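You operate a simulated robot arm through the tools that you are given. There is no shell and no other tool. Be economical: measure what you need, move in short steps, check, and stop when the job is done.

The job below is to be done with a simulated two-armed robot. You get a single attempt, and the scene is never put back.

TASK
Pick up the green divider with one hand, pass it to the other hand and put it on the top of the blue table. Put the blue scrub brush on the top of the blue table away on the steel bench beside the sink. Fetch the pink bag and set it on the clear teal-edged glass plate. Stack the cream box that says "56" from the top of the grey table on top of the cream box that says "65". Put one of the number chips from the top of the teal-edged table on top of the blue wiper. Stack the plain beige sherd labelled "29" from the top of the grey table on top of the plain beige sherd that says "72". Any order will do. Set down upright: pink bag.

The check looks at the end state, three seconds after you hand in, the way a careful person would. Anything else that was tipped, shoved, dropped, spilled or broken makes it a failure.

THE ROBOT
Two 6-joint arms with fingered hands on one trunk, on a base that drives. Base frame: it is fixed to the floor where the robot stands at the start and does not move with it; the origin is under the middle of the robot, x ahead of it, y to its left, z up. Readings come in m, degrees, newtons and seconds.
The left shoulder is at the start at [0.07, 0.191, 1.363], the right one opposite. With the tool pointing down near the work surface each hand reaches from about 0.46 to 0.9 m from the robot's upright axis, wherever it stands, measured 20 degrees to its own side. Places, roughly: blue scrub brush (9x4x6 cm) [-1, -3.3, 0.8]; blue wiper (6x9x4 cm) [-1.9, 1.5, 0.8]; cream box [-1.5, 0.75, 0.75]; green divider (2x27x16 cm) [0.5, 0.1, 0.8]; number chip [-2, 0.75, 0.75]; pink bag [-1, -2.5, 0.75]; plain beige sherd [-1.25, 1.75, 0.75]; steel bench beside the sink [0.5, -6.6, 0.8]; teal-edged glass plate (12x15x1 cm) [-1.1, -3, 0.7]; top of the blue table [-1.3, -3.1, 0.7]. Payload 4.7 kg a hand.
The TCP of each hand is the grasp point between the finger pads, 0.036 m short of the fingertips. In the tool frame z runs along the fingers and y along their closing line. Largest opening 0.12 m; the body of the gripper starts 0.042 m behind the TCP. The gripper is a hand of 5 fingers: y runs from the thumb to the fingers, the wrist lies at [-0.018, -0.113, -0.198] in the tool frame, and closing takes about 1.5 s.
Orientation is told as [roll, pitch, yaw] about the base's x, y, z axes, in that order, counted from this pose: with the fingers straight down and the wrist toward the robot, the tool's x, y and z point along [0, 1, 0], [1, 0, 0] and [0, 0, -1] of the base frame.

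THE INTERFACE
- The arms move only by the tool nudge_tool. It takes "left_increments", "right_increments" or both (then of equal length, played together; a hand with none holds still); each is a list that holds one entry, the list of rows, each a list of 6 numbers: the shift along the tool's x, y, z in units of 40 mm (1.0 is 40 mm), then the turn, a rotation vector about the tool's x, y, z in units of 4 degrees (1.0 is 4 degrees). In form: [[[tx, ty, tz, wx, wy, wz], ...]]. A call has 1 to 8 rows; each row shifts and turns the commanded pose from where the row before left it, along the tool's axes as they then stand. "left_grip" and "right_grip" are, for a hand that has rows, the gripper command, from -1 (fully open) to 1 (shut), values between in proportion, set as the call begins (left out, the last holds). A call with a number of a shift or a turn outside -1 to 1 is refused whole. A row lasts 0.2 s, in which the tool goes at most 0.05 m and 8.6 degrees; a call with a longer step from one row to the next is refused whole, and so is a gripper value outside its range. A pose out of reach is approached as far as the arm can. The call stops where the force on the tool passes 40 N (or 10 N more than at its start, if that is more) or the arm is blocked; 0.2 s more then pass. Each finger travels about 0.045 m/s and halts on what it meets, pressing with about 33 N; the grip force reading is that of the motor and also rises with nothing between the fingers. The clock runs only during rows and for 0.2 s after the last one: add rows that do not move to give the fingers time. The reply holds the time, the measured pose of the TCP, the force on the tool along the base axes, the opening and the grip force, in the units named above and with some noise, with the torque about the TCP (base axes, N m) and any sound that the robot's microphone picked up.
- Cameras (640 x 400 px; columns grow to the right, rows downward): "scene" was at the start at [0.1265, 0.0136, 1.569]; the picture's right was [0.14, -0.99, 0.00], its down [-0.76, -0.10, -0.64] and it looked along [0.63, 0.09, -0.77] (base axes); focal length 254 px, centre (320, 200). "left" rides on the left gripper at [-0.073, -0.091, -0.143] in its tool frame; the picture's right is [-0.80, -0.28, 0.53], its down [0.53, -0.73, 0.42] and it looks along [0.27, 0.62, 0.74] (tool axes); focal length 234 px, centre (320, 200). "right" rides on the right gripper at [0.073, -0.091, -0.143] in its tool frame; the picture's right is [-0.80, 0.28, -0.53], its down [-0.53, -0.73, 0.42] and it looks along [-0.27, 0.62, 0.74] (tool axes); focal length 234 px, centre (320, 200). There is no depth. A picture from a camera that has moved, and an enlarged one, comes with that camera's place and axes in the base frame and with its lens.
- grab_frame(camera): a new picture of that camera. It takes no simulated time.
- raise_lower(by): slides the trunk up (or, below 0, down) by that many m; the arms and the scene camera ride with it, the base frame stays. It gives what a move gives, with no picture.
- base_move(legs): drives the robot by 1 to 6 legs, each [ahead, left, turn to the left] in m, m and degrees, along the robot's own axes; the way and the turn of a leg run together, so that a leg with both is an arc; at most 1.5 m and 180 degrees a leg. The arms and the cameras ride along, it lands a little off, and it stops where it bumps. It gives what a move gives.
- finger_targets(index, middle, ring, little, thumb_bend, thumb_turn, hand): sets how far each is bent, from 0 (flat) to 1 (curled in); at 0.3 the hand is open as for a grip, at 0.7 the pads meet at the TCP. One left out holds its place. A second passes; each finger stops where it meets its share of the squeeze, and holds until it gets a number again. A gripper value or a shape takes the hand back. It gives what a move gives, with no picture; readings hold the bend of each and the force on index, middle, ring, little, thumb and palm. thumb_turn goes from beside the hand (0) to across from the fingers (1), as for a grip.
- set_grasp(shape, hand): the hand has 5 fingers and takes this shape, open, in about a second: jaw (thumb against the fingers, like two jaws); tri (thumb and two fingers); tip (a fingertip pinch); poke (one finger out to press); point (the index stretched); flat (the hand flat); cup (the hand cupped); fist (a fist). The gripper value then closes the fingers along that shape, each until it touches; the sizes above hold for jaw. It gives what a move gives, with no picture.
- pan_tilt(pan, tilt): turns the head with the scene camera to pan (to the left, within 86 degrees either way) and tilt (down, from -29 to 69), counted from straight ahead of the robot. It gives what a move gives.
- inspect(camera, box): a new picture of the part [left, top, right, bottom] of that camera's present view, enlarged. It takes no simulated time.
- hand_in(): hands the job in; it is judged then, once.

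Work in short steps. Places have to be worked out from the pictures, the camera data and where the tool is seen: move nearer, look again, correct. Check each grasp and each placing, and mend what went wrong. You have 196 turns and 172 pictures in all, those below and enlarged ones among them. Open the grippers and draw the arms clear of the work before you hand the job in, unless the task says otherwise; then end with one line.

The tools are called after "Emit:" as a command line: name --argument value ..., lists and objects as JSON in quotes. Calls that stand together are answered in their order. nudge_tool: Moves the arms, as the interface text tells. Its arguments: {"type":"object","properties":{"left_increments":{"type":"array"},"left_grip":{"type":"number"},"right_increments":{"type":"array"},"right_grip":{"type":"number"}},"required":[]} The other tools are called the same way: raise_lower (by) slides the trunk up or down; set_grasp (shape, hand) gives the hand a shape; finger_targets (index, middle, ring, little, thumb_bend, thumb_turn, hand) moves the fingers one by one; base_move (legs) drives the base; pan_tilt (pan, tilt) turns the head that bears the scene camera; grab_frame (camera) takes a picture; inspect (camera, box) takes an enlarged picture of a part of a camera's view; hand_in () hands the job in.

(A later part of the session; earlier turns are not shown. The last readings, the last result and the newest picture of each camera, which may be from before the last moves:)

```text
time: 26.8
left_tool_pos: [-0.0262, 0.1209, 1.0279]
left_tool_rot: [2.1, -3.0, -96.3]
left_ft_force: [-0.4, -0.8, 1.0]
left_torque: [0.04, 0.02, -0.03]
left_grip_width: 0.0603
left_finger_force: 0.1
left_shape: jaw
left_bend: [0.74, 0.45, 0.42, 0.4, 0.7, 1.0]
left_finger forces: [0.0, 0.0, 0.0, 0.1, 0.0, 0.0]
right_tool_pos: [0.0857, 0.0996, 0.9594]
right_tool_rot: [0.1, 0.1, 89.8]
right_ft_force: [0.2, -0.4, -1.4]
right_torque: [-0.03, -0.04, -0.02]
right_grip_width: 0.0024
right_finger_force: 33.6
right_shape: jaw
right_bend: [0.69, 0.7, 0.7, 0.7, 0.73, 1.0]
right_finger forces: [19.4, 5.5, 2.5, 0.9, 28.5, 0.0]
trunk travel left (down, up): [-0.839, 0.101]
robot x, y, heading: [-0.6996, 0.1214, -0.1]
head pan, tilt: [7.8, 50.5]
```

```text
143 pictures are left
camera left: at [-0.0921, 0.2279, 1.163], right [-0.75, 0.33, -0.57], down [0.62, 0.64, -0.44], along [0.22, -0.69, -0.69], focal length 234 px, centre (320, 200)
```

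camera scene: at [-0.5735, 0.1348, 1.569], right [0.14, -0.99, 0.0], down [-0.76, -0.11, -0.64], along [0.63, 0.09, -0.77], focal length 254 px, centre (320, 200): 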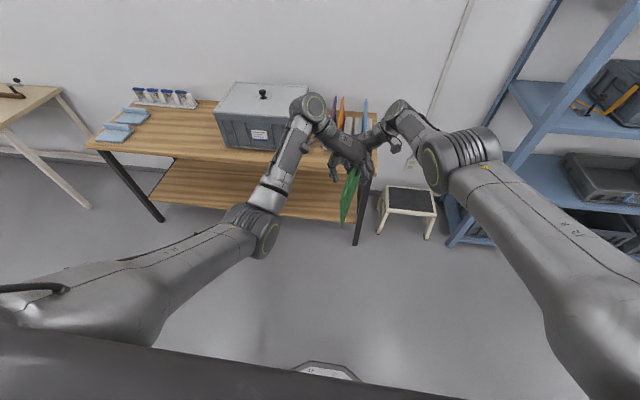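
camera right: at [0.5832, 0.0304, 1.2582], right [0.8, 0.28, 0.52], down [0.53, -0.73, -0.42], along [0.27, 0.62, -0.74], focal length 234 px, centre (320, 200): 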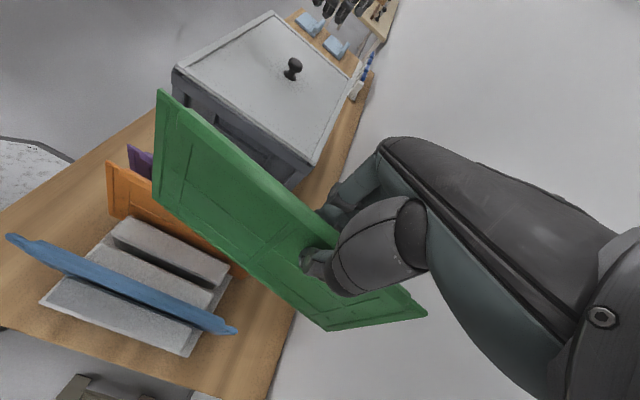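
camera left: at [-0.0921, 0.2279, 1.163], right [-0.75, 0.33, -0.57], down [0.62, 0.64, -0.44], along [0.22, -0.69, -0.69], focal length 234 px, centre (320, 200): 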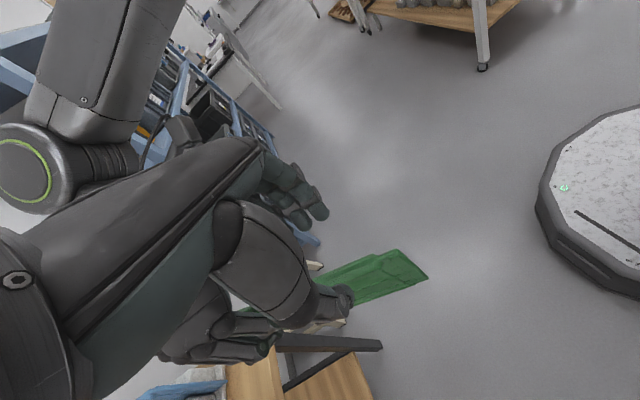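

Left hand is now near the divider; zoom for alignment.

Emit:
inspect --camera "scene" --box '[310, 100, 400, 230]'

Emit:
inspect --camera "left" --box '[150, 150, 450, 390]'

```text
3.08 times, centred on (355, 165) of scene
camera zoom: at [-0.5735, 0.1348, 1.569], right [0.14, -0.99, 0.0], down [-0.76, -0.11, -0.64], along [0.63, 0.09, -0.77], focal length 781 px, centre (212, 308)
```

zoom: 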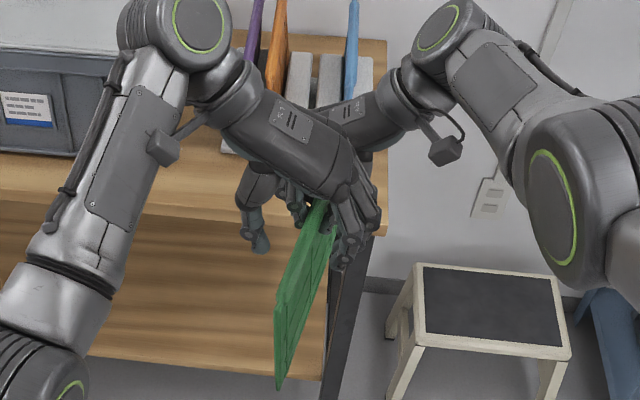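

```text
1.67 times, centred on (300, 270) of left
camera zoom: at [-0.0921, 0.2279, 1.163], right [-0.75, 0.33, -0.57], down [0.62, 0.64, -0.44], along [0.22, -0.69, -0.69], focal length 390 px, centre (353, 83)
```

zoom: 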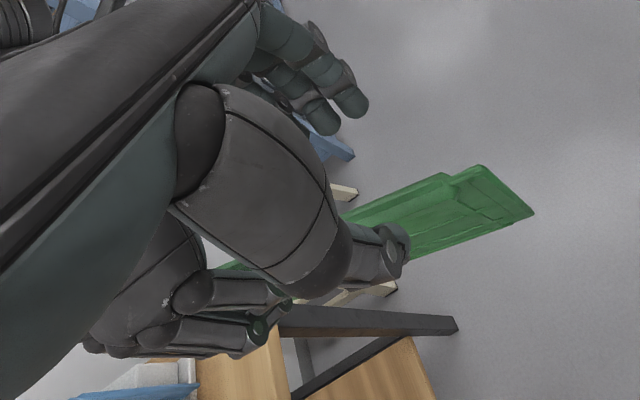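

Estimates: divider's near corner ≈(-0.065, 0.14, 0.98), line rotated about −14°. I turn the left hand to match, shift a little left, and lower it over the edge.

Emit:
nudge_tool --left_increments '[[[-0.25, -0.2, 0, 0, 0, 0.9], [0, 0, 0, 0, 0, 0.9], [0, 0, 0.3, 0, 0, 0], [0, 0, 0.3, 0, 0, 0], [0, 0, 0.3, 0, 0, 0], [0, 0, 0, 0, 0, 0]]]'

Emit:
inspect --camera "scene" --box '[310, 100, 400, 230]'

Emit:
inspect --camera "left" --box '[150, 150, 450, 390]'

Emit:
grab_frame --camera "right"

```text
time: 28.2
left_tool_pos: [-0.0359, 0.1262, 0.9896]
left_tool_rot: [2.4, -2.7, -103.6]
left_ft_force: [-0.2, 0.2, -0.3]
left_torque: [0.02, 0.02, -0.01]
left_grip_width: 0.0606
left_finger_force: 0.0
left_shape: jaw
left_bend: [0.74, 0.45, 0.42, 0.4, 0.7, 1.0]
left_finger forces: [0.0, 0.0, 0.0, 0.1, 0.1, 0.0]
right_tool_pos: [0.0858, 0.0991, 0.9586]
right_tool_rot: [0.0, 0.0, 89.9]
right_ft_force: [0.2, -0.8, -1.1]
right_torque: [0.01, 0.02, -0.02]
right_grip_width: 0.0022
right_finger_force: 33.2
right_shape: jaw
right_bend: [0.69, 0.7, 0.7, 0.7, 0.73, 1.0]
right_finger forces: [19.4, 5.6, 2.5, 0.9, 28.5, 0.1]
trunk travel left (down, up): [-0.839, 0.101]
robot x, y, heading: [-0.6994, 0.1233, 0.3]
head pan, tilt: [7.8, 50.5]
```

```text
3.08 times, centred on (355, 165) of scene
camera zoom: at [-0.5735, 0.1336, 1.569], right [0.14, -0.99, 0.0], down [-0.76, -0.11, -0.64], along [0.63, 0.09, -0.77], focal length 781 px, centre (212, 308)
```

zoom: 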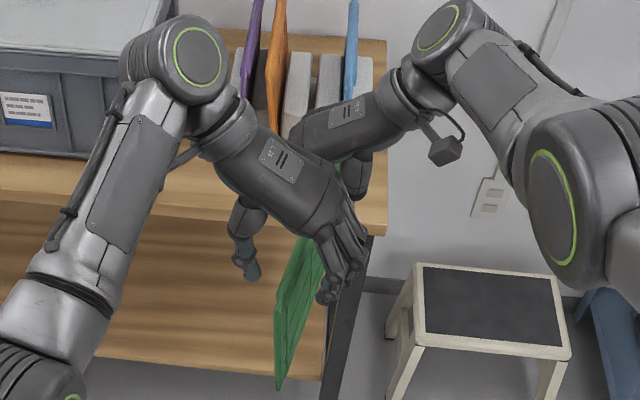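

```text
1.67 times, centred on (300, 270) of left
camera zoom: at [-0.088, 0.2416, 1.1248], right [-0.7, 0.43, -0.57], down [0.7, 0.56, -0.44], along [0.13, -0.71, -0.69], focal length 390 px, centre (353, 83)
```

zoom: 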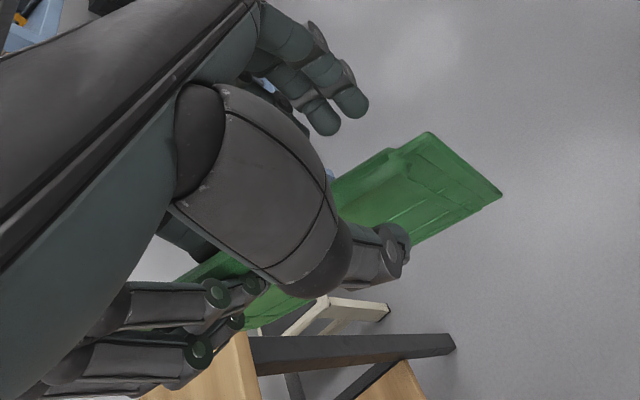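

```text
138 pictures are left
camera right: at [0.0121, 0.0074, 1.1027], right [0.8, 0.28, 0.53], down [0.53, -0.73, -0.42], along [0.27, 0.62, -0.74], focal length 234 px, centre (320, 200)
```

right: 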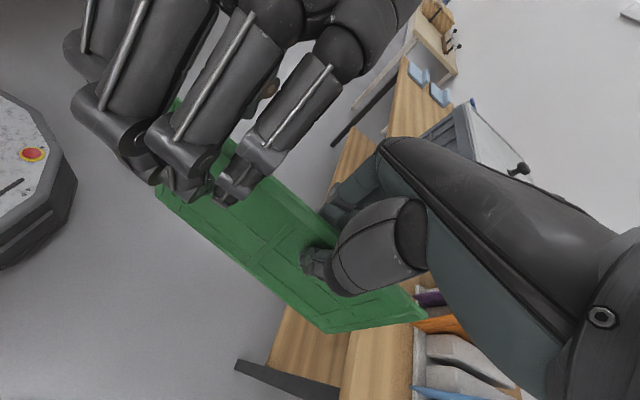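

Aligned. I lower 2.2 cm more and close the left hand.

Emit:
nudge_tool --left_increments '[[[0, 0, 0.3, 0, 0, 0], [0, 0, 0.3, 0, 0, 0], [0, 0, 0, 0, 0, 0]]]'

Emit:
nudge_tool --left_increments '[[[0, 0, 0, 0, 0, 0], [0, 0, 0, 0, 0, 0], [0, 0, 0, 0, 0, 0], [0, 0, 0, 0, 0, 0], [0, 0, 0, 0, 0, 0], [0, 0, 0, 0, 0, 0], [0, 0, 0, 0, 0, 0], [0, 0, 0, 0, 0, 0]]]' --left_grip 1

Emit:
grab_frame --camera "left"

Emit:
grab_frame --camera "right"

```text
time: 29.0
left_tool_pos: [-0.0339, 0.1257, 0.9651]
left_tool_rot: [2.4, -2.8, -103.6]
left_ft_force: [-0.3, -0.1, -0.8]
left_torque: [-0.02, 0.0, 0.0]
left_grip_width: 0.0601
left_finger_force: 0.0
left_shape: jaw
left_bend: [0.74, 0.45, 0.42, 0.4, 0.7, 1.0]
left_finger forces: [0.0, 0.0, 0.0, 0.0, 0.1, 0.1]
right_tool_pos: [0.0851, 0.0991, 0.9589]
right_tool_rot: [0.0, 0.0, 89.8]
right_ft_force: [-0.7, 0.5, -0.8]
right_torque: [-0.02, -0.01, -0.07]
right_grip_width: 0.0023
right_finger_force: 33.4
right_shape: jaw
right_bend: [0.69, 0.7, 0.7, 0.7, 0.73, 1.0]
right_finger forces: [19.5, 5.6, 2.4, 0.8, 28.5, 0.1]
trunk travel left (down, up): [-0.839, 0.101]
robot x, y, heading: [-0.6994, 0.1221, 0.1]
head pan, tilt: [7.8, 50.5]
```

```text
time: 30.8
left_tool_pos: [-0.0328, 0.1264, 0.966]
left_tool_rot: [2.5, -2.7, -103.7]
left_ft_force: [0.7, -1.5, 0.5]
left_torque: [-0.02, -0.13, -0.24]
left_grip_width: 0.0101
left_finger_force: 32.8
left_shape: jaw
left_bend: [0.72, 0.71, 0.65, 0.7, 0.74, 1.0]
left_finger forces: [13.9, 5.5, 4.5, 2.8, 26.9, 0.1]
right_tool_pos: [0.0862, 0.0995, 0.9578]
right_tool_rot: [0.1, 0.2, 89.9]
right_ft_force: [-1.3, 2.0, -0.8]
right_torque: [0.03, 0.15, 0.06]
right_grip_width: 0.0024
right_finger_force: 33.2
right_shape: jaw
right_bend: [0.69, 0.7, 0.7, 0.7, 0.73, 1.0]
right_finger forces: [19.2, 6.2, 2.8, 1.7, 28.6, 0.0]
trunk travel left (down, up): [-0.839, 0.101]
robot x, y, heading: [-0.7013, 0.1207, -0.0]
head pan, tilt: [7.8, 50.5]
```

```text
137 pictures are left
camera left: at [-0.0865, 0.2408, 1.1006], right [-0.7, 0.43, -0.57], down [0.7, 0.56, -0.44], along [0.14, -0.71, -0.69], focal length 234 px, centre (320, 200)
```

left: 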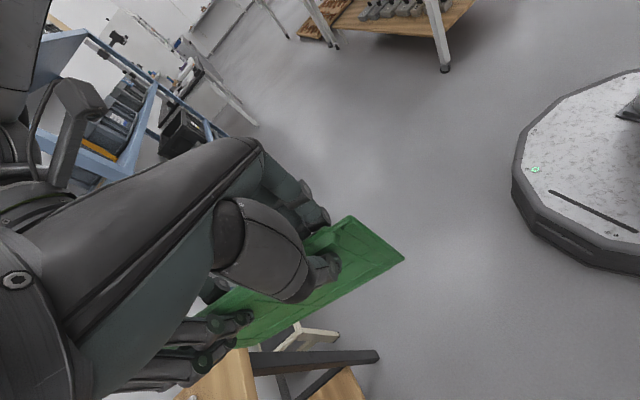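

```text
136 pictures are left
camera right: at [0.0121, 0.0075, 1.1026], right [0.8, 0.28, 0.53], down [0.53, -0.73, -0.42], along [0.27, 0.62, -0.74], focal length 234 px, centre (320, 200)
```

right: 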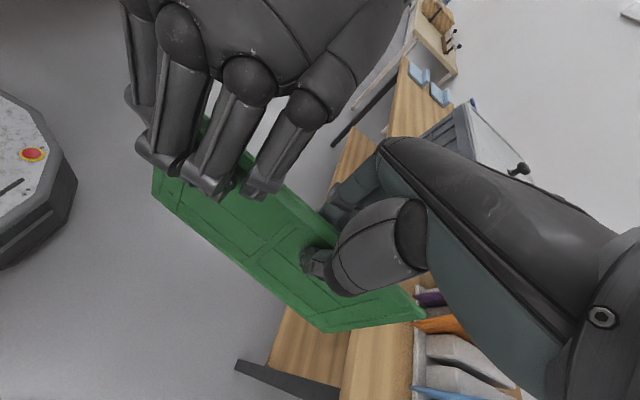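

Left hand holds it (opening 10 mm, 33 N). I release the right hand and lift it off.

Emit:
nudge_tool --right_increments '[[[0, 0, 0, 0, 0, 0], [0, 0, 0, 0, 0, 0], [0, 0, 0, 0, 0, 0], [0, 0, 0, 0, 0, 0], [0, 0, 0, 0, 0, 0]]]' --right_grip -0.3

Emit:
nudge_tool --right_increments '[[[0, 0, -0.6, 0, 0, 0], [0, 0, -0.8, 0, 0, 0], [0, -0.2, -0.8, 0, 0, 0], [0, -0.8, -0.6, 0, 0, 0], [0, -0.8, 0, 0, 0, 0], [0, -0.8, 0, 0, 0, 0], [0, -0.8, 0, 0, 0, 0]]]'

Emit:
grab_frame --camera "scene"

Emit:
grab_frame --camera "right"

```text
time: 32.0
left_tool_pos: [-0.0334, 0.1252, 0.9652]
left_tool_rot: [2.4, -2.7, -103.6]
left_ft_force: [0.1, -0.5, 0.2]
left_torque: [0.01, 0.14, 0.02]
left_grip_width: 0.0102
left_finger_force: 33.0
left_shape: jaw
left_bend: [0.72, 0.71, 0.67, 0.7, 0.75, 1.0]
left_finger forces: [17.9, 6.2, 3.3, 0.7, 25.8, 0.1]
right_tool_pos: [0.0842, 0.0996, 0.9578]
right_tool_rot: [0.0, 0.0, 90.0]
right_ft_force: [0.7, 0.6, -0.4]
right_torque: [0.02, -0.03, -0.02]
right_grip_width: 0.0777
right_finger_force: 0.1
right_shape: jaw
right_bend: [0.28, 0.39, 0.36, 0.36, 0.63, 1.0]
right_finger forces: [0.0, 0.1, 0.1, 0.0, 0.0, 0.0]
trunk travel left (down, up): [-0.839, 0.101]
robot x, y, heading: [-0.7024, 0.1239, 0.1]
head pan, tilt: [7.8, 50.5]
```

```text
time: 33.6
left_tool_pos: [-0.0352, 0.125, 0.9656]
left_tool_rot: [2.5, -2.7, -103.6]
left_ft_force: [-0.7, 0.1, -0.6]
left_torque: [0.06, 0.07, 0.02]
left_grip_width: 0.0102
left_finger_force: 33.0
left_shape: jaw
left_bend: [0.72, 0.71, 0.67, 0.7, 0.75, 1.0]
left_finger forces: [18.1, 6.2, 3.4, 0.8, 25.7, 0.1]
right_tool_pos: [0.1189, -0.0333, 1.0645]
right_tool_rot: [0.2, -0.1, 90.1]
right_ft_force: [0.1, -0.5, -0.1]
right_torque: [0.0, 0.01, -0.01]
right_grip_width: 0.078
right_finger_force: 0.1
right_shape: jaw
right_bend: [0.28, 0.39, 0.36, 0.36, 0.63, 1.0]
right_finger forces: [0.1, 0.0, 0.0, 0.0, 0.1, 0.0]
right hand out of reach, approached as far as the arm can: row 1, 2, 3, 4, 6
trunk travel left (down, up): [-0.839, 0.101]
robot x, y, heading: [-0.6981, 0.1196, -0.0]
head pan, tilt: [7.8, 50.5]
```

```text
135 pictures are left
camera scene: at [-0.5736, 0.1315, 1.569], right [0.14, -0.99, 0.0], down [-0.76, -0.1, -0.64], along [0.63, 0.09, -0.77], focal length 254 px, centre (320, 200)
```

scene: 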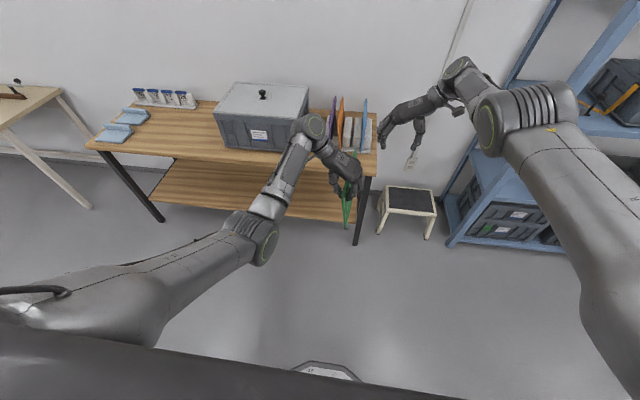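

```text
134 pictures are left
camera right: at [0.0464, -0.1255, 1.2082], right [0.8, 0.28, 0.52], down [0.53, -0.73, -0.43], along [0.26, 0.62, -0.74], focal length 234 px, centre (320, 200)
```

right: 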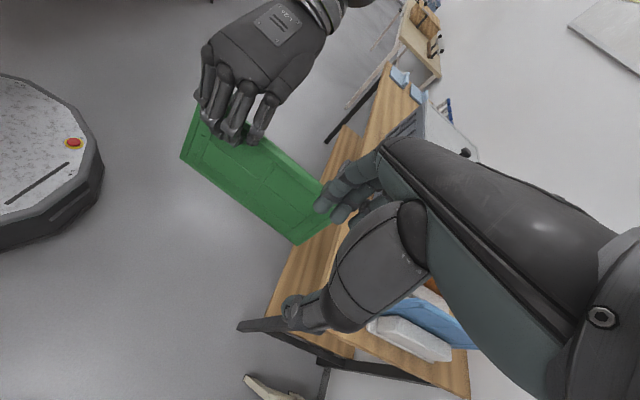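

Hand-over done. Before driving I look to both sides with the head.

Emit:
pan_tilt --pan -80 --tilt 20

Emit:
grab_frame --camera "scene"

Emit:
pan_tilt --pan 84 --tilt 20

Emit:
grab_frame --camera "scene"

```text
time: 35.2
left_tool_pos: [-0.0344, 0.1256, 0.9648]
left_tool_rot: [2.3, -2.9, -103.6]
left_ft_force: [-0.1, -0.2, -0.4]
left_torque: [0.05, 0.13, -0.02]
left_grip_width: 0.0101
left_finger_force: 32.6
left_shape: jaw
left_bend: [0.72, 0.71, 0.67, 0.7, 0.75, 1.0]
left_finger forces: [18.0, 6.1, 3.4, 0.7, 25.8, 0.0]
right_tool_pos: [0.1198, -0.032, 1.0648]
right_tool_rot: [0.1, 0.0, 90.0]
right_ft_force: [-0.4, -0.3, 0.0]
right_torque: [0.01, -0.02, -0.01]
right_grip_width: 0.0778
right_finger_force: 0.2
right_shape: jaw
right_bend: [0.28, 0.39, 0.36, 0.36, 0.63, 1.0]
right_finger forces: [0.0, 0.0, 0.0, 0.0, 0.0, 0.1]
trunk travel left (down, up): [-0.839, 0.101]
robot x, y, heading: [-0.6985, 0.1201, -0.1]
head pan, tilt: [-80.0, 20.0]
```

```text
133 pictures are left
camera scene: at [-0.6329, 0.0313, 1.6152], right [-0.98, -0.18, 0.0], down [-0.06, 0.34, -0.94], along [0.16, -0.93, -0.34], focal length 254 px, centre (320, 200)
```

scene: 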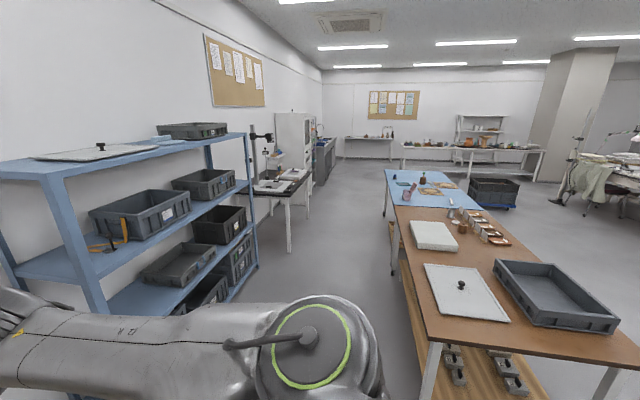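

```text
time: 37.7
left_tool_pos: [-0.0332, 0.126, 0.9654]
left_tool_rot: [2.4, -2.9, -103.6]
left_ft_force: [-0.4, 0.1, 0.8]
left_torque: [0.02, 0.1, 0.03]
left_grip_width: 0.0103
left_finger_force: 32.8
left_shape: jaw
left_bend: [0.72, 0.71, 0.67, 0.7, 0.75, 1.0]
left_finger forces: [18.0, 6.1, 3.4, 0.7, 25.7, 0.0]
right_tool_pos: [0.1194, -0.0311, 1.0653]
right_tool_rot: [0.1, 0.0, 90.1]
right_ft_force: [0.2, -0.1, -1.0]
right_torque: [-0.01, -0.04, -0.01]
right_grip_width: 0.0777
right_finger_force: 0.0
right_shape: jaw
right_bend: [0.28, 0.39, 0.36, 0.36, 0.63, 1.0]
right_finger forces: [0.0, 0.1, 0.0, 0.0, 0.0, 0.1]
trunk travel left (down, up): [-0.839, 0.101]
robot x, y, heading: [-0.702, 0.1217, 0.5]
head pan, tilt: [84.0, 20.0]
```

```text
132 pictures are left
camera scene: at [-0.6396, 0.2158, 1.6152], right [0.99, -0.1, 0.0], down [-0.04, -0.34, -0.94], along [0.1, 0.93, -0.34], focal length 254 px, centre (320, 200)
```

scene: 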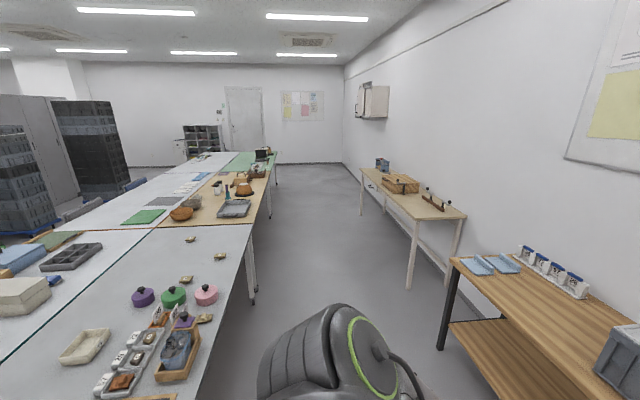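

Aisle runs along y between tables (edge x≈−0.93) and shelf (x≈+0.2). I turn right, shift into the aisle at x≈−0.36 and drive towards the blue table.

Emit:
pan_tilt --pan 0 --tilt 35

Emit:
base_move --legs '[[0, 0, -90], [0, 0.33, 0], [1.0, 0, 0]]'

Emit:
grab_frame --camera "scene"

```text
time: 39.3
left_tool_pos: [-0.0345, 0.1259, 0.9651]
left_tool_rot: [2.4, -2.9, -103.6]
left_ft_force: [0.0, -0.1, 0.8]
left_torque: [0.03, 0.11, -0.01]
left_grip_width: 0.0103
left_finger_force: 32.9
left_shape: jaw
left_bend: [0.72, 0.71, 0.67, 0.7, 0.75, 1.0]
left_finger forces: [18.0, 6.1, 3.3, 0.7, 25.7, 0.1]
right_tool_pos: [0.1201, -0.0318, 1.0649]
right_tool_rot: [0.1, 0.0, 89.9]
right_ft_force: [0.2, -0.9, 0.1]
right_torque: [-0.03, -0.03, 0.0]
right_grip_width: 0.078
right_finger_force: 0.0
right_shape: jaw
right_bend: [0.28, 0.39, 0.36, 0.36, 0.63, 1.0]
right_finger forces: [0.0, 0.0, 0.0, 0.0, 0.0, 0.0]
trunk travel left (down, up): [-0.839, 0.101]
robot x, y, heading: [-0.6977, 0.1217, 0.0]
head pan, tilt: [0.0, 35.0]
```

```text
time: 50.2
left_tool_pos: [-0.3504, -1.5492, 0.9658]
left_tool_rot: [2.5, -2.8, 167.5]
left_ft_force: [0.3, -1.2, -0.6]
left_torque: [0.1, -0.05, 0.01]
left_grip_width: 0.0102
left_finger_force: 32.6
left_shape: jaw
left_bend: [0.72, 0.71, 0.67, 0.7, 0.75, 1.0]
left_finger forces: [18.3, 6.1, 3.3, 0.6, 25.5, 0.0]
right_tool_pos: [-0.5055, -1.7034, 1.0665]
right_tool_rot: [0.1, 0.0, 1.1]
right_ft_force: [-0.4, 0.8, 0.0]
right_torque: [0.01, 0.01, -0.02]
right_grip_width: 0.0779
right_finger_force: 0.1
right_shape: jaw
right_bend: [0.28, 0.39, 0.36, 0.36, 0.63, 1.0]
right_finger forces: [0.0, 0.1, 0.0, 0.0, 0.1, 0.0]
trunk travel left (down, up): [-0.839, 0.101]
robot x, y, heading: [-0.3696, -0.8821, -89.1]
head pan, tilt: [0.0, 35.0]
```

```text
131 pictures are left
camera scene: at [-0.366, -1.0176, 1.5914], right [-1.0, -0.02, 0.0], down [-0.01, 0.57, -0.82], along [0.02, -0.82, -0.57], focal length 254 px, centre (320, 200)
```

scene: 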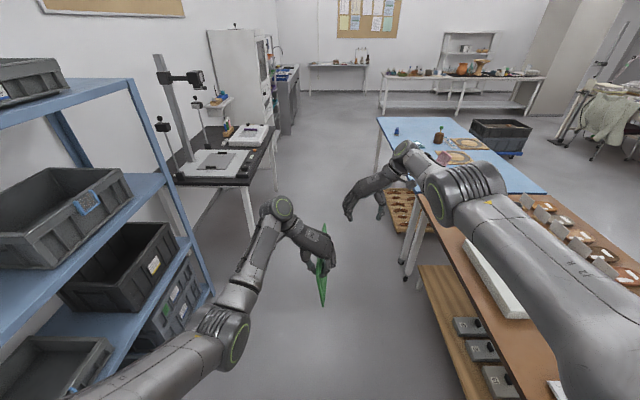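

Aisle is clear. I drive on 1.1 m and look at the blue table.

Emit:
base_move --legs '[[1.1, 0, -1]]'

Emit:
pan_tilt --pan -45 --tilt 35

Emit:
grab_frame --camera "scene"

```text
time: 55.9
left_tool_pos: [-0.3446, -2.6539, 0.9663]
left_tool_rot: [2.5, -2.8, 166.7]
left_ft_force: [-0.7, 0.5, 0.1]
left_torque: [0.1, 0.0, -0.02]
left_grip_width: 0.0103
left_finger_force: 33.2
left_shape: jaw
left_bend: [0.72, 0.71, 0.67, 0.7, 0.75, 1.0]
left_finger forces: [18.3, 6.2, 3.4, 0.5, 25.5, 0.0]
right_tool_pos: [-0.5029, -2.8078, 1.0648]
right_tool_rot: [0.1, 0.1, 0.3]
right_ft_force: [0.5, 0.0, 0.0]
right_torque: [0.04, -0.02, 0.02]
right_grip_width: 0.0778
right_finger_force: 0.0
right_shape: jaw
right_bend: [0.28, 0.39, 0.36, 0.36, 0.63, 1.0]
right_finger forces: [0.0, 0.1, 0.1, 0.0, 0.0, 0.0]
trunk travel left (down, up): [-0.839, 0.101]
robot x, y, heading: [-0.3564, -1.9845, -89.6]
head pan, tilt: [0.0, 35.0]
```

```text
time: 57.0
left_tool_pos: [-0.3451, -2.6541, 0.9663]
left_tool_rot: [2.4, -2.8, 166.7]
left_ft_force: [0.4, -0.2, -0.5]
left_torque: [0.12, -0.01, 0.04]
left_grip_width: 0.01
left_finger_force: 32.8
left_shape: jaw
left_bend: [0.72, 0.71, 0.67, 0.7, 0.75, 1.0]
left_finger forces: [18.3, 6.2, 3.4, 0.7, 25.6, 0.0]
right_tool_pos: [-0.5026, -2.8081, 1.065]
right_tool_rot: [0.1, 0.0, 0.4]
right_ft_force: [-0.7, 0.5, -0.1]
right_torque: [0.01, 0.01, -0.01]
right_grip_width: 0.0778
right_finger_force: 0.2
right_shape: jaw
right_bend: [0.28, 0.39, 0.36, 0.36, 0.63, 1.0]
right_finger forces: [0.0, 0.1, 0.0, 0.1, 0.0, 0.0]
trunk travel left (down, up): [-0.839, 0.101]
robot x, y, heading: [-0.3531, -1.9875, -89.6]
head pan, tilt: [-45.0, 35.0]
```

```text
130 pictures are left
camera scene: at [-0.416, -2.0983, 1.5913], right [-0.71, 0.7, 0.0], down [0.4, 0.41, -0.82], along [-0.57, -0.58, -0.57], focal length 254 px, centre (320, 200)
```

scene: 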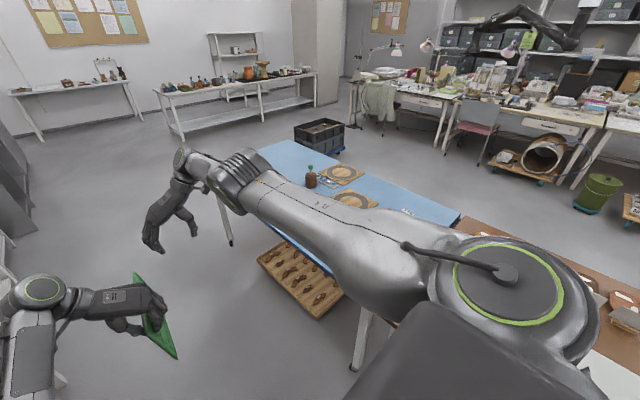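

The right arm hides the table front. I drive forward 0.9 m more and look sideways.

Emit:
base_move --legs '[[0.9, 0, 0]]'

Emit:
pan_tilt --pan -84 --tilt 45

Emit:
grab_frame --camera "scene"

```text
time: 61.7
left_tool_pos: [-0.3573, -3.5467, 0.9663]
left_tool_rot: [2.5, -2.7, 165.8]
left_ft_force: [-0.2, 0.1, -0.6]
left_torque: [0.1, 0.0, 0.0]
left_grip_width: 0.0106
left_finger_force: 32.8
left_shape: jaw
left_bend: [0.72, 0.71, 0.67, 0.7, 0.75, 1.0]
left_finger forces: [18.4, 6.1, 3.4, 0.5, 25.5, 0.0]
right_tool_pos: [-0.5154, -3.6978, 1.0649]
right_tool_rot: [0.1, 0.1, -0.5]
right_ft_force: [0.3, 0.8, 0.6]
right_torque: [0.03, 0.0, 0.0]
right_grip_width: 0.078
right_finger_force: 0.0
right_shape: jaw
right_bend: [0.28, 0.39, 0.36, 0.36, 0.63, 1.0]
right_finger forces: [0.0, 0.1, 0.0, 0.0, 0.0, 0.1]
trunk travel left (down, up): [-0.839, 0.101]
robot x, y, heading: [-0.3563, -2.8824, -90.2]
head pan, tilt: [-45.0, 35.0]
```

```text
time: 62.8
left_tool_pos: [-0.3575, -3.5478, 0.966]
left_tool_rot: [2.5, -2.7, 165.8]
left_ft_force: [-0.6, 0.2, 0.5]
left_torque: [0.07, 0.0, -0.01]
left_grip_width: 0.0103
left_finger_force: 33.3
left_shape: jaw
left_bend: [0.72, 0.71, 0.67, 0.7, 0.75, 1.0]
left_finger forces: [18.4, 6.2, 3.4, 0.6, 25.5, 0.0]
right_tool_pos: [-0.5171, -3.6993, 1.0656]
right_tool_rot: [0.1, 0.0, -0.6]
right_ft_force: [-0.6, -0.6, 0.3]
right_torque: [-0.02, -0.01, 0.03]
right_grip_width: 0.078
right_finger_force: 0.1
right_shape: jaw
right_bend: [0.28, 0.39, 0.36, 0.36, 0.63, 1.0]
right_finger forces: [0.0, 0.0, 0.0, 0.0, 0.0, 0.0]
trunk travel left (down, up): [-0.839, 0.101]
robot x, y, heading: [-0.3531, -2.8852, -90.6]
head pan, tilt: [-84.0, 45.0]
```

```text
129 pictures are left
camera scene: at [-0.4372, -2.9364, 1.5766], right [-0.1, 1.0, 0.0], down [0.7, 0.07, -0.71], along [-0.7, -0.07, -0.71], focal length 254 px, centre (320, 200)
```

scene: 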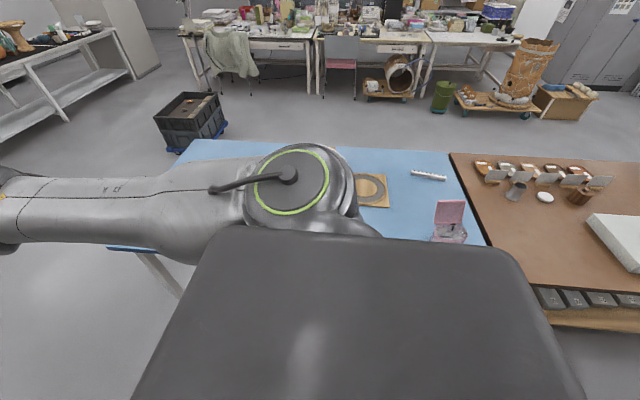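

Table seen: pink bag at the near right, the rest hidden by the trunk. I raise the trunk for clearance and turn to face the table.

Emit:
raise_lower --by 0.1

Emit:
base_move --legs '[[-0.1, 0.1, 0], [0, 0, -45]]'

Emit:
pan_tilt --pan -35 --tilt 45

Emit:
grab_frame --camera "scene"

```text
time: 64.1
left_tool_pos: [-0.3568, -3.549, 1.0657]
left_tool_rot: [2.4, -2.8, 165.8]
left_ft_force: [-0.1, -0.3, -0.3]
left_torque: [0.09, -0.03, -0.01]
left_grip_width: 0.0104
left_finger_force: 33.0
left_shape: jaw
left_bend: [0.72, 0.71, 0.67, 0.7, 0.75, 1.0]
left_finger forces: [18.4, 6.1, 3.4, 0.6, 25.5, 0.0]
right_tool_pos: [-0.5165, -3.7003, 1.1643]
right_tool_rot: [0.2, 0.1, -0.6]
right_ft_force: [0.3, -0.1, 0.2]
right_torque: [0.01, 0.04, -0.02]
right_grip_width: 0.0778
right_finger_force: 0.1
right_shape: jaw
right_bend: [0.28, 0.39, 0.36, 0.36, 0.63, 1.0]
right_finger forces: [0.0, 0.1, 0.0, 0.1, 0.1, 0.0]
trunk travel left (down, up): [-0.939, 0.001]
robot x, y, heading: [-0.354, -2.8821, -90.3]
head pan, tilt: [-84.0, 45.0]
```

```text
time: 67.6
left_tool_pos: [-0.7311, -3.2476, 1.0653]
left_tool_rot: [2.4, -2.8, 119.9]
left_ft_force: [-0.1, -0.2, -1.2]
left_torque: [0.05, -0.07, 0.0]
left_grip_width: 0.0104
left_finger_force: 33.4
left_shape: jaw
left_bend: [0.72, 0.71, 0.68, 0.7, 0.75, 1.0]
left_finger forces: [18.5, 6.0, 3.3, 0.5, 25.5, 0.0]
right_tool_pos: [-0.9521, -3.2385, 1.1654]
right_tool_rot: [0.0, 0.0, -46.3]
right_ft_force: [1.2, -0.4, -0.2]
right_torque: [0.04, 0.02, -0.01]
right_grip_width: 0.0781
right_finger_force: 0.1
right_shape: jaw
right_bend: [0.28, 0.39, 0.36, 0.36, 0.63, 1.0]
right_finger forces: [0.1, 0.1, 0.0, 0.0, 0.0, 0.1]
trunk travel left (down, up): [-0.939, 0.001]
robot x, y, heading: [-0.2505, -2.7818, -136.2]
head pan, tilt: [-84.0, 45.0]
```

```text
time: 68.8
left_tool_pos: [-0.7313, -3.2478, 1.0656]
left_tool_rot: [2.5, -2.7, 119.9]
left_ft_force: [0.0, -0.2, -1.3]
left_torque: [0.1, -0.08, -0.01]
left_grip_width: 0.0102
left_finger_force: 32.8
left_shape: jaw
left_bend: [0.72, 0.71, 0.68, 0.7, 0.75, 1.0]
left_finger forces: [18.6, 6.1, 3.4, 0.4, 25.5, 0.1]
right_tool_pos: [-0.9512, -3.2395, 1.1644]
right_tool_rot: [0.2, -0.1, -46.2]
right_ft_force: [-0.5, 0.3, 0.7]
right_torque: [-0.04, -0.03, 0.02]
right_grip_width: 0.0778
right_finger_force: 0.0
right_shape: jaw
right_bend: [0.28, 0.39, 0.36, 0.36, 0.63, 1.0]
right_finger forces: [0.0, 0.0, 0.0, 0.0, 0.0, 0.0]
trunk travel left (down, up): [-0.939, 0.001]
robot x, y, heading: [-0.2515, -2.7804, -136.5]
head pan, tilt: [-35.0, 45.0]
```

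```text
128 pictures are left
camera scene: at [-0.3705, -2.8274, 1.6765], right [-0.15, 0.99, 0.0], down [0.7, 0.11, -0.71], along [-0.7, -0.11, -0.71], focal length 254 px, centre (320, 200)
```

scene: 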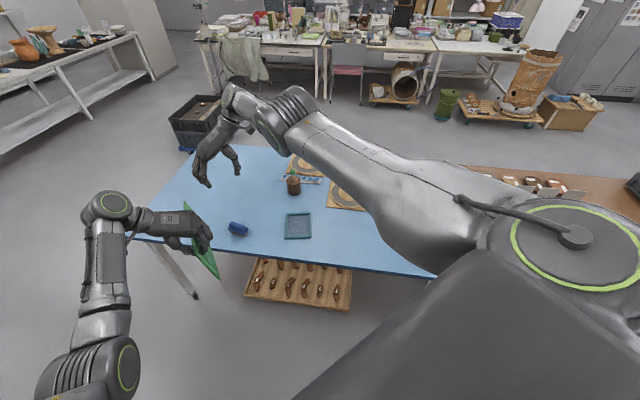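

Map: brush ≈(−1.04,−3.32), glass plate ≈(−1.13,−3.05), bottle ≈(−1.35,−3.13), table y −3.77…−2.3, x −0.94…−1.67, bag ≈(−1.1,−2.46). Free spot for the divider is around (−1.1,−3.58). I turn to face the table and strafe left.

Emit:
base_move --legs '[[0, 0, -43.5], [0, 0.52, 0]]'

Emit:
pan_tilt --pan 10 --tilt 45

Emit:
grab_frame --camera "scene"

Emit:
grab_frame --camera "right"

```text
time: 73.9
left_tool_pos: [-0.9162, -3.3122, 1.0657]
left_tool_rot: [2.4, -2.7, 76.7]
left_ft_force: [-0.3, 0.2, -0.3]
left_torque: [0.0, -0.13, 0.02]
left_grip_width: 0.0103
left_finger_force: 33.0
left_shape: jaw
left_bend: [0.72, 0.71, 0.68, 0.7, 0.75, 1.0]
left_finger forces: [18.6, 6.1, 3.5, 0.5, 25.4, 0.0]
right_tool_pos: [-1.0703, -3.1541, 1.1638]
right_tool_rot: [0.1, 0.0, -89.7]
right_ft_force: [-0.3, 0.3, -0.3]
right_torque: [-0.02, 0.01, -0.01]
right_grip_width: 0.0776
right_finger_force: 0.1
right_shape: jaw
right_bend: [0.28, 0.39, 0.36, 0.36, 0.63, 1.0]
right_finger forces: [0.0, 0.0, 0.0, 0.1, 0.0, 0.0]
trunk travel left (down, up): [-0.939, 0.001]
robot x, y, heading: [-0.25, -3.3018, -179.5]
head pan, tilt: [-35.0, 45.0]
```

```text
time: 75.0
left_tool_pos: [-0.9167, -3.3113, 1.0655]
left_tool_rot: [2.5, -2.8, 76.6]
left_ft_force: [0.9, -0.3, -1.3]
left_torque: [-0.03, -0.12, -0.03]
left_grip_width: 0.0104
left_finger_force: 32.5
left_shape: jaw
left_bend: [0.72, 0.71, 0.68, 0.7, 0.75, 1.0]
left_finger forces: [18.7, 6.1, 3.5, 0.5, 25.4, 0.0]
right_tool_pos: [-1.0708, -3.1558, 1.1644]
right_tool_rot: [0.1, 0.0, -89.7]
right_ft_force: [-0.2, -0.2, 0.2]
right_torque: [0.0, 0.01, -0.02]
right_grip_width: 0.0777
right_finger_force: 0.1
right_shape: jaw
right_bend: [0.28, 0.39, 0.36, 0.36, 0.63, 1.0]
right_finger forces: [0.1, 0.0, 0.1, 0.0, 0.0, 0.0]
trunk travel left (down, up): [-0.939, 0.001]
robot x, y, heading: [-0.2478, -3.3069, -179.8]
head pan, tilt: [10.0, 45.0]
```

```text
127 pictures are left
camera scene: at [-0.3803, -3.3151, 1.6765], right [-0.18, 0.98, 0.0], down [0.7, 0.13, -0.71], along [-0.7, -0.13, -0.71], focal length 254 px, centre (320, 200)
```

scene: 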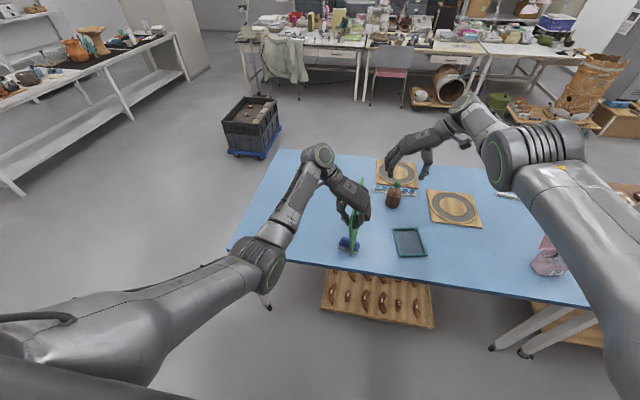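

```text
126 pictures are left
camera right: at [-0.9985, -3.0635, 1.3085], right [-0.8, -0.28, 0.52], down [-0.53, 0.73, -0.43], along [-0.26, -0.62, -0.74], focal length 234 px, centre (320, 200)
```

right: 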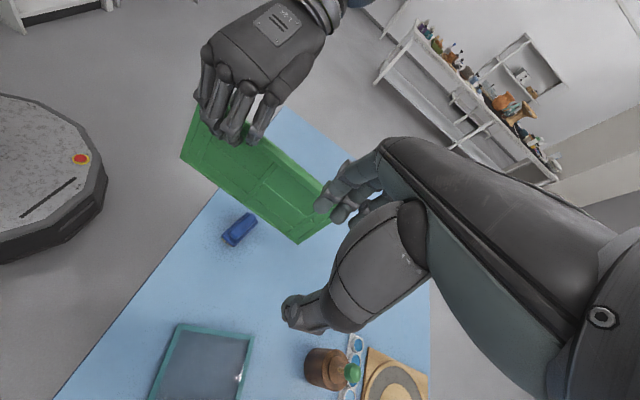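

Divider hangs well. I move the left hand to the free left side of the table (about (−1.0,−3.58)).

Emit:
nudge_tool --left_increments '[[[0.07, -0.88, 0, 0, 0, 0], [0.07, -0.88, 0, 0, 0, 0], [0.07, -0.88, 0, 0, 0, 0], [0.07, -0.88, 0, 0, 0, 0], [0.07, -0.88, 0, 0, 0, 0], [0.07, -0.88, 0, 0, 0, 0], [0.07, -0.88, 0, 0, 0, 0], [0.07, -0.88, 0, 0, 0, 0]]]'

Emit:
grab_frame --camera "scene"

Emit:
grab_frame --camera "right"

```text
time: 76.8
left_tool_pos: [-1.0036, -3.5825, 1.052]
left_tool_rot: [2.4, -3.0, 76.6]
left_ft_force: [-0.5, -0.6, -1.3]
left_torque: [0.01, -0.09, -0.04]
left_grip_width: 0.0104
left_finger_force: 33.0
left_shape: jaw
left_bend: [0.72, 0.71, 0.68, 0.7, 0.75, 1.0]
left_finger forces: [19.1, 6.5, 3.6, 0.3, 25.1, 0.0]
right_tool_pos: [-1.07, -3.1555, 1.1643]
right_tool_rot: [0.1, 0.2, -89.7]
right_ft_force: [0.1, 0.4, -0.5]
right_torque: [-0.04, 0.02, 0.0]
right_grip_width: 0.0778
right_finger_force: 0.1
right_shape: jaw
right_bend: [0.28, 0.39, 0.36, 0.36, 0.63, 1.0]
right_finger forces: [0.0, 0.0, 0.1, 0.1, 0.1, 0.1]
trunk travel left (down, up): [-0.939, 0.001]
robot x, y, heading: [-0.2474, -3.3036, -179.7]
head pan, tilt: [10.0, 45.0]
```

```text
125 pictures are left
camera scene: at [-0.3808, -3.3167, 1.6764], right [-0.18, 0.98, 0.0], down [0.7, 0.13, -0.71], along [-0.7, -0.13, -0.71], focal length 254 px, centre (320, 200)
```

scene: 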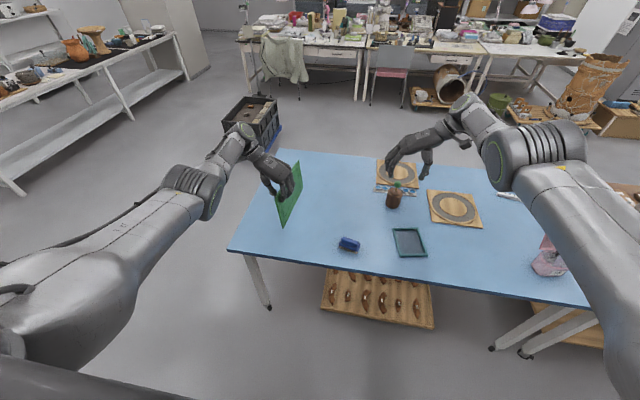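

```text
124 pictures are left
camera right: at [-0.9988, -3.0647, 1.3085], right [-0.8, -0.28, 0.52], down [-0.53, 0.73, -0.42], along [-0.26, -0.62, -0.74], focal length 234 px, centre (320, 200)
```

right: 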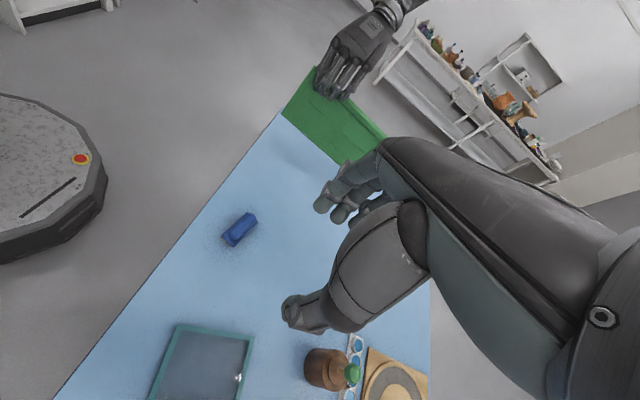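

I shift it 5 cm further in, and lower it most of the way.

Emit:
nudge_tool --left_increments '[[[0.7, 0.22, 0, 0, 0, 0], [0.7, 0.22, 0, 0, 0, 0], [0, 0, 0.6, 0, 0, 0], [0, 0, 0.6, 0, 0, 0], [0, 0, 0.6, 0, 0, 0], [0, 0, 0.6, 0, 0, 0], [0, 0, 0.6, 0, 0, 0], [0, 0, 0, 0, 0, 0]]]'

Emit:
inspect --camera "scene" --box '[200, 120, 360, 260]'

Emit:
inspect --camera "right" --box '[220, 20, 420, 220]'

```text
time: 78.7
left_tool_pos: [-0.9832, -3.5476, 0.9753]
left_tool_rot: [2.4, -2.7, 76.6]
left_ft_force: [-0.3, 1.0, -1.4]
left_torque: [0.01, -0.13, -0.01]
left_grip_width: 0.0107
left_finger_force: 33.1
left_shape: jaw
left_bend: [0.72, 0.71, 0.69, 0.7, 0.76, 1.0]
left_finger forces: [19.7, 6.7, 3.9, 0.1, 24.7, 0.0]
left hand out of reach, approached as far as the arm can: row 1, 2, 3, 4, 5, 6, 7
right_tool_pos: [-1.0699, -3.1549, 1.1646]
right_tool_rot: [0.2, 0.0, -89.7]
right_ft_force: [0.4, 0.3, -0.1]
right_torque: [-0.02, -0.01, -0.02]
right_grip_width: 0.0778
right_finger_force: 0.0
right_shape: jaw
right_bend: [0.28, 0.39, 0.36, 0.36, 0.63, 1.0]
right_finger forces: [0.0, 0.1, 0.0, 0.0, 0.0, 0.1]
trunk travel left (down, up): [-0.939, 0.001]
robot x, y, heading: [-0.2481, -3.3046, -179.6]
head pan, tilt: [10.0, 45.0]
```

```text
2.86 times, centred on (280, 190) of scene
camera zoom: at [-0.3804, -3.3149, 1.6765], right [-0.18, 0.98, 0.0], down [0.7, 0.13, -0.71], along [-0.7, -0.13, -0.71], focal length 725 px, centre (434, 229)
```

zoom: 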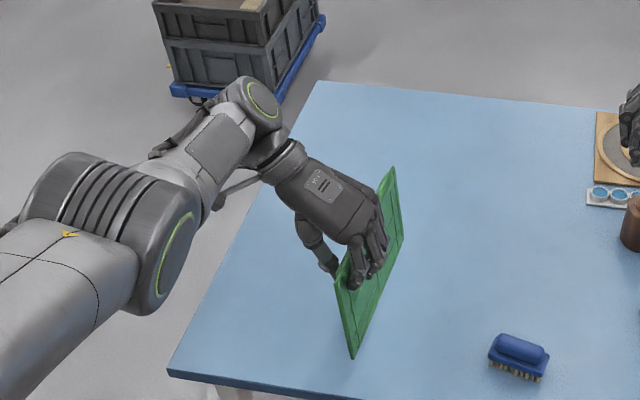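

```text
2.00 times, centred on (320, 120) of right
camera zoom: at [-0.9985, -3.0633, 1.3084], right [-0.8, -0.28, 0.52], down [-0.53, 0.73, -0.43], along [-0.26, -0.62, -0.74], focal length 468 px, centre (320, 360)
```

zoom: 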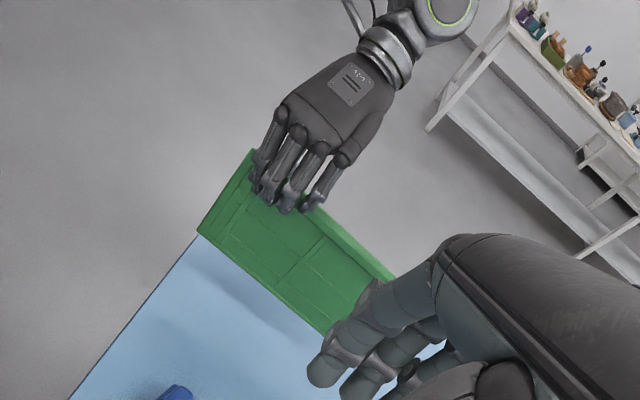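

The plate's far end sits ~7° high and leans ~4°. I drive 8 cm closer, then level it with small tool turns.

Emit:
base_move --legs '[[0.09, 0, 0]]'

Emit:
nudge_tool --left_increments '[[[0, 0, 0, 0.5, -0.9, 0], [0, 0, 0, 0.5, -0.9, 0], [0, 0, 0, 0, 0, 0], [0, 0, 0, 0, 0, 0]]]'

Emit:
inspect --camera "scene" --box '[200, 120, 360, 260]'

Emit:
inspect --camera "right" --box '[220, 20, 420, 220]'

```text
time: 79.8
left_tool_pos: [-1.0688, -3.5492, 0.9767]
left_tool_rot: [2.7, -2.8, 76.6]
left_ft_force: [0.8, 1.0, -0.8]
left_torque: [-0.03, 0.0, -0.03]
left_grip_width: 0.0106
left_finger_force: 32.8
left_shape: jaw
left_bend: [0.72, 0.71, 0.69, 0.7, 0.76, 1.0]
left_finger forces: [19.8, 6.7, 3.8, 0.1, 24.7, 0.1]
right_tool_pos: [-1.1549, -3.1561, 1.169]
right_tool_rot: [-0.3, 0.1, -89.7]
right_ft_force: [0.9, -0.8, 0.2]
right_torque: [0.02, 0.06, -0.01]
right_grip_width: 0.078
right_finger_force: 0.0
right_shape: jaw
right_bend: [0.28, 0.39, 0.36, 0.36, 0.63, 1.0]
right_finger forces: [0.1, 0.1, 0.0, 0.0, 0.0, 0.0]
trunk travel left (down, up): [-0.939, 0.001]
robot x, y, heading: [-0.3396, -3.3034, -179.8]
head pan, tilt: [10.0, 45.0]
```

```text
time: 80.8
left_tool_pos: [-1.0581, -3.552, 0.9791]
left_tool_rot: [-4.9, 1.2, 76.6]
left_ft_force: [0.2, 0.1, -1.7]
left_torque: [0.0, -0.11, -0.02]
left_grip_width: 0.0105
left_finger_force: 33.2
left_shape: jaw
left_bend: [0.72, 0.71, 0.69, 0.7, 0.76, 1.0]
left_finger forces: [19.7, 6.6, 3.9, 0.2, 24.6, 0.1]
left hand out of reach, approached as far as the arm can: row 1, 2
right_tool_pos: [-1.16, -3.1568, 1.1636]
right_tool_rot: [0.1, 0.0, -89.6]
right_ft_force: [-0.7, -0.9, -0.1]
right_torque: [-0.02, 0.03, 0.02]
right_grip_width: 0.0778
right_finger_force: 0.0
right_shape: jaw
right_bend: [0.28, 0.39, 0.36, 0.36, 0.63, 1.0]
right_finger forces: [0.1, 0.1, 0.1, 0.0, 0.1, 0.0]
trunk travel left (down, up): [-0.939, 0.001]
robot x, y, heading: [-0.3419, -3.3053, -179.9]
head pan, tilt: [10.0, 45.0]
```

```text
2.86 times, centred on (280, 190) of scene
camera zoom: at [-0.4713, -3.317, 1.6764], right [-0.18, 0.98, 0.0], down [0.7, 0.13, -0.71], along [-0.69, -0.13, -0.71], focal length 725 px, centre (434, 229)
```

zoom: 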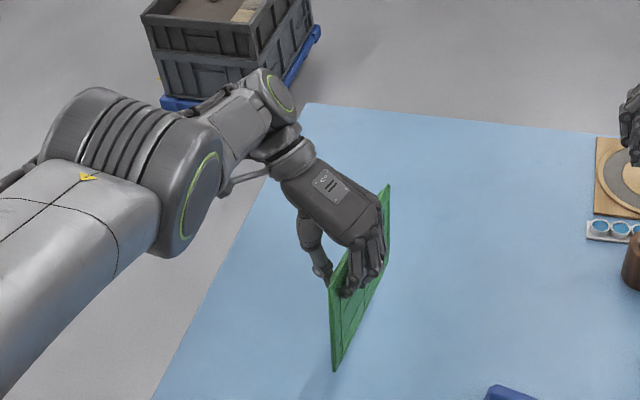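

```text
2.00 times, centred on (320, 120) of right
camera zoom: at [-1.0895, -3.0656, 1.3085], right [-0.8, -0.28, 0.52], down [-0.54, 0.73, -0.43], along [-0.26, -0.62, -0.74], focal length 468 px, centre (320, 360)
```

zoom: 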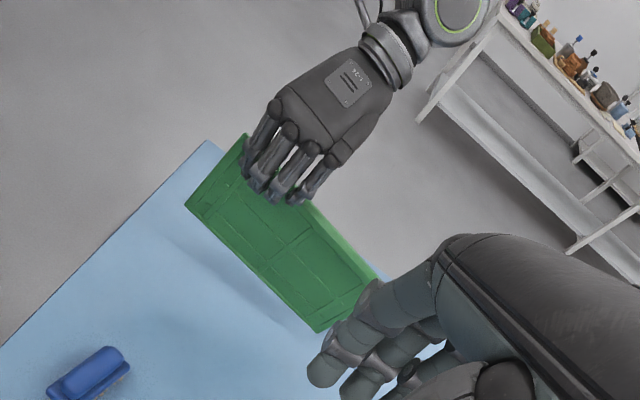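

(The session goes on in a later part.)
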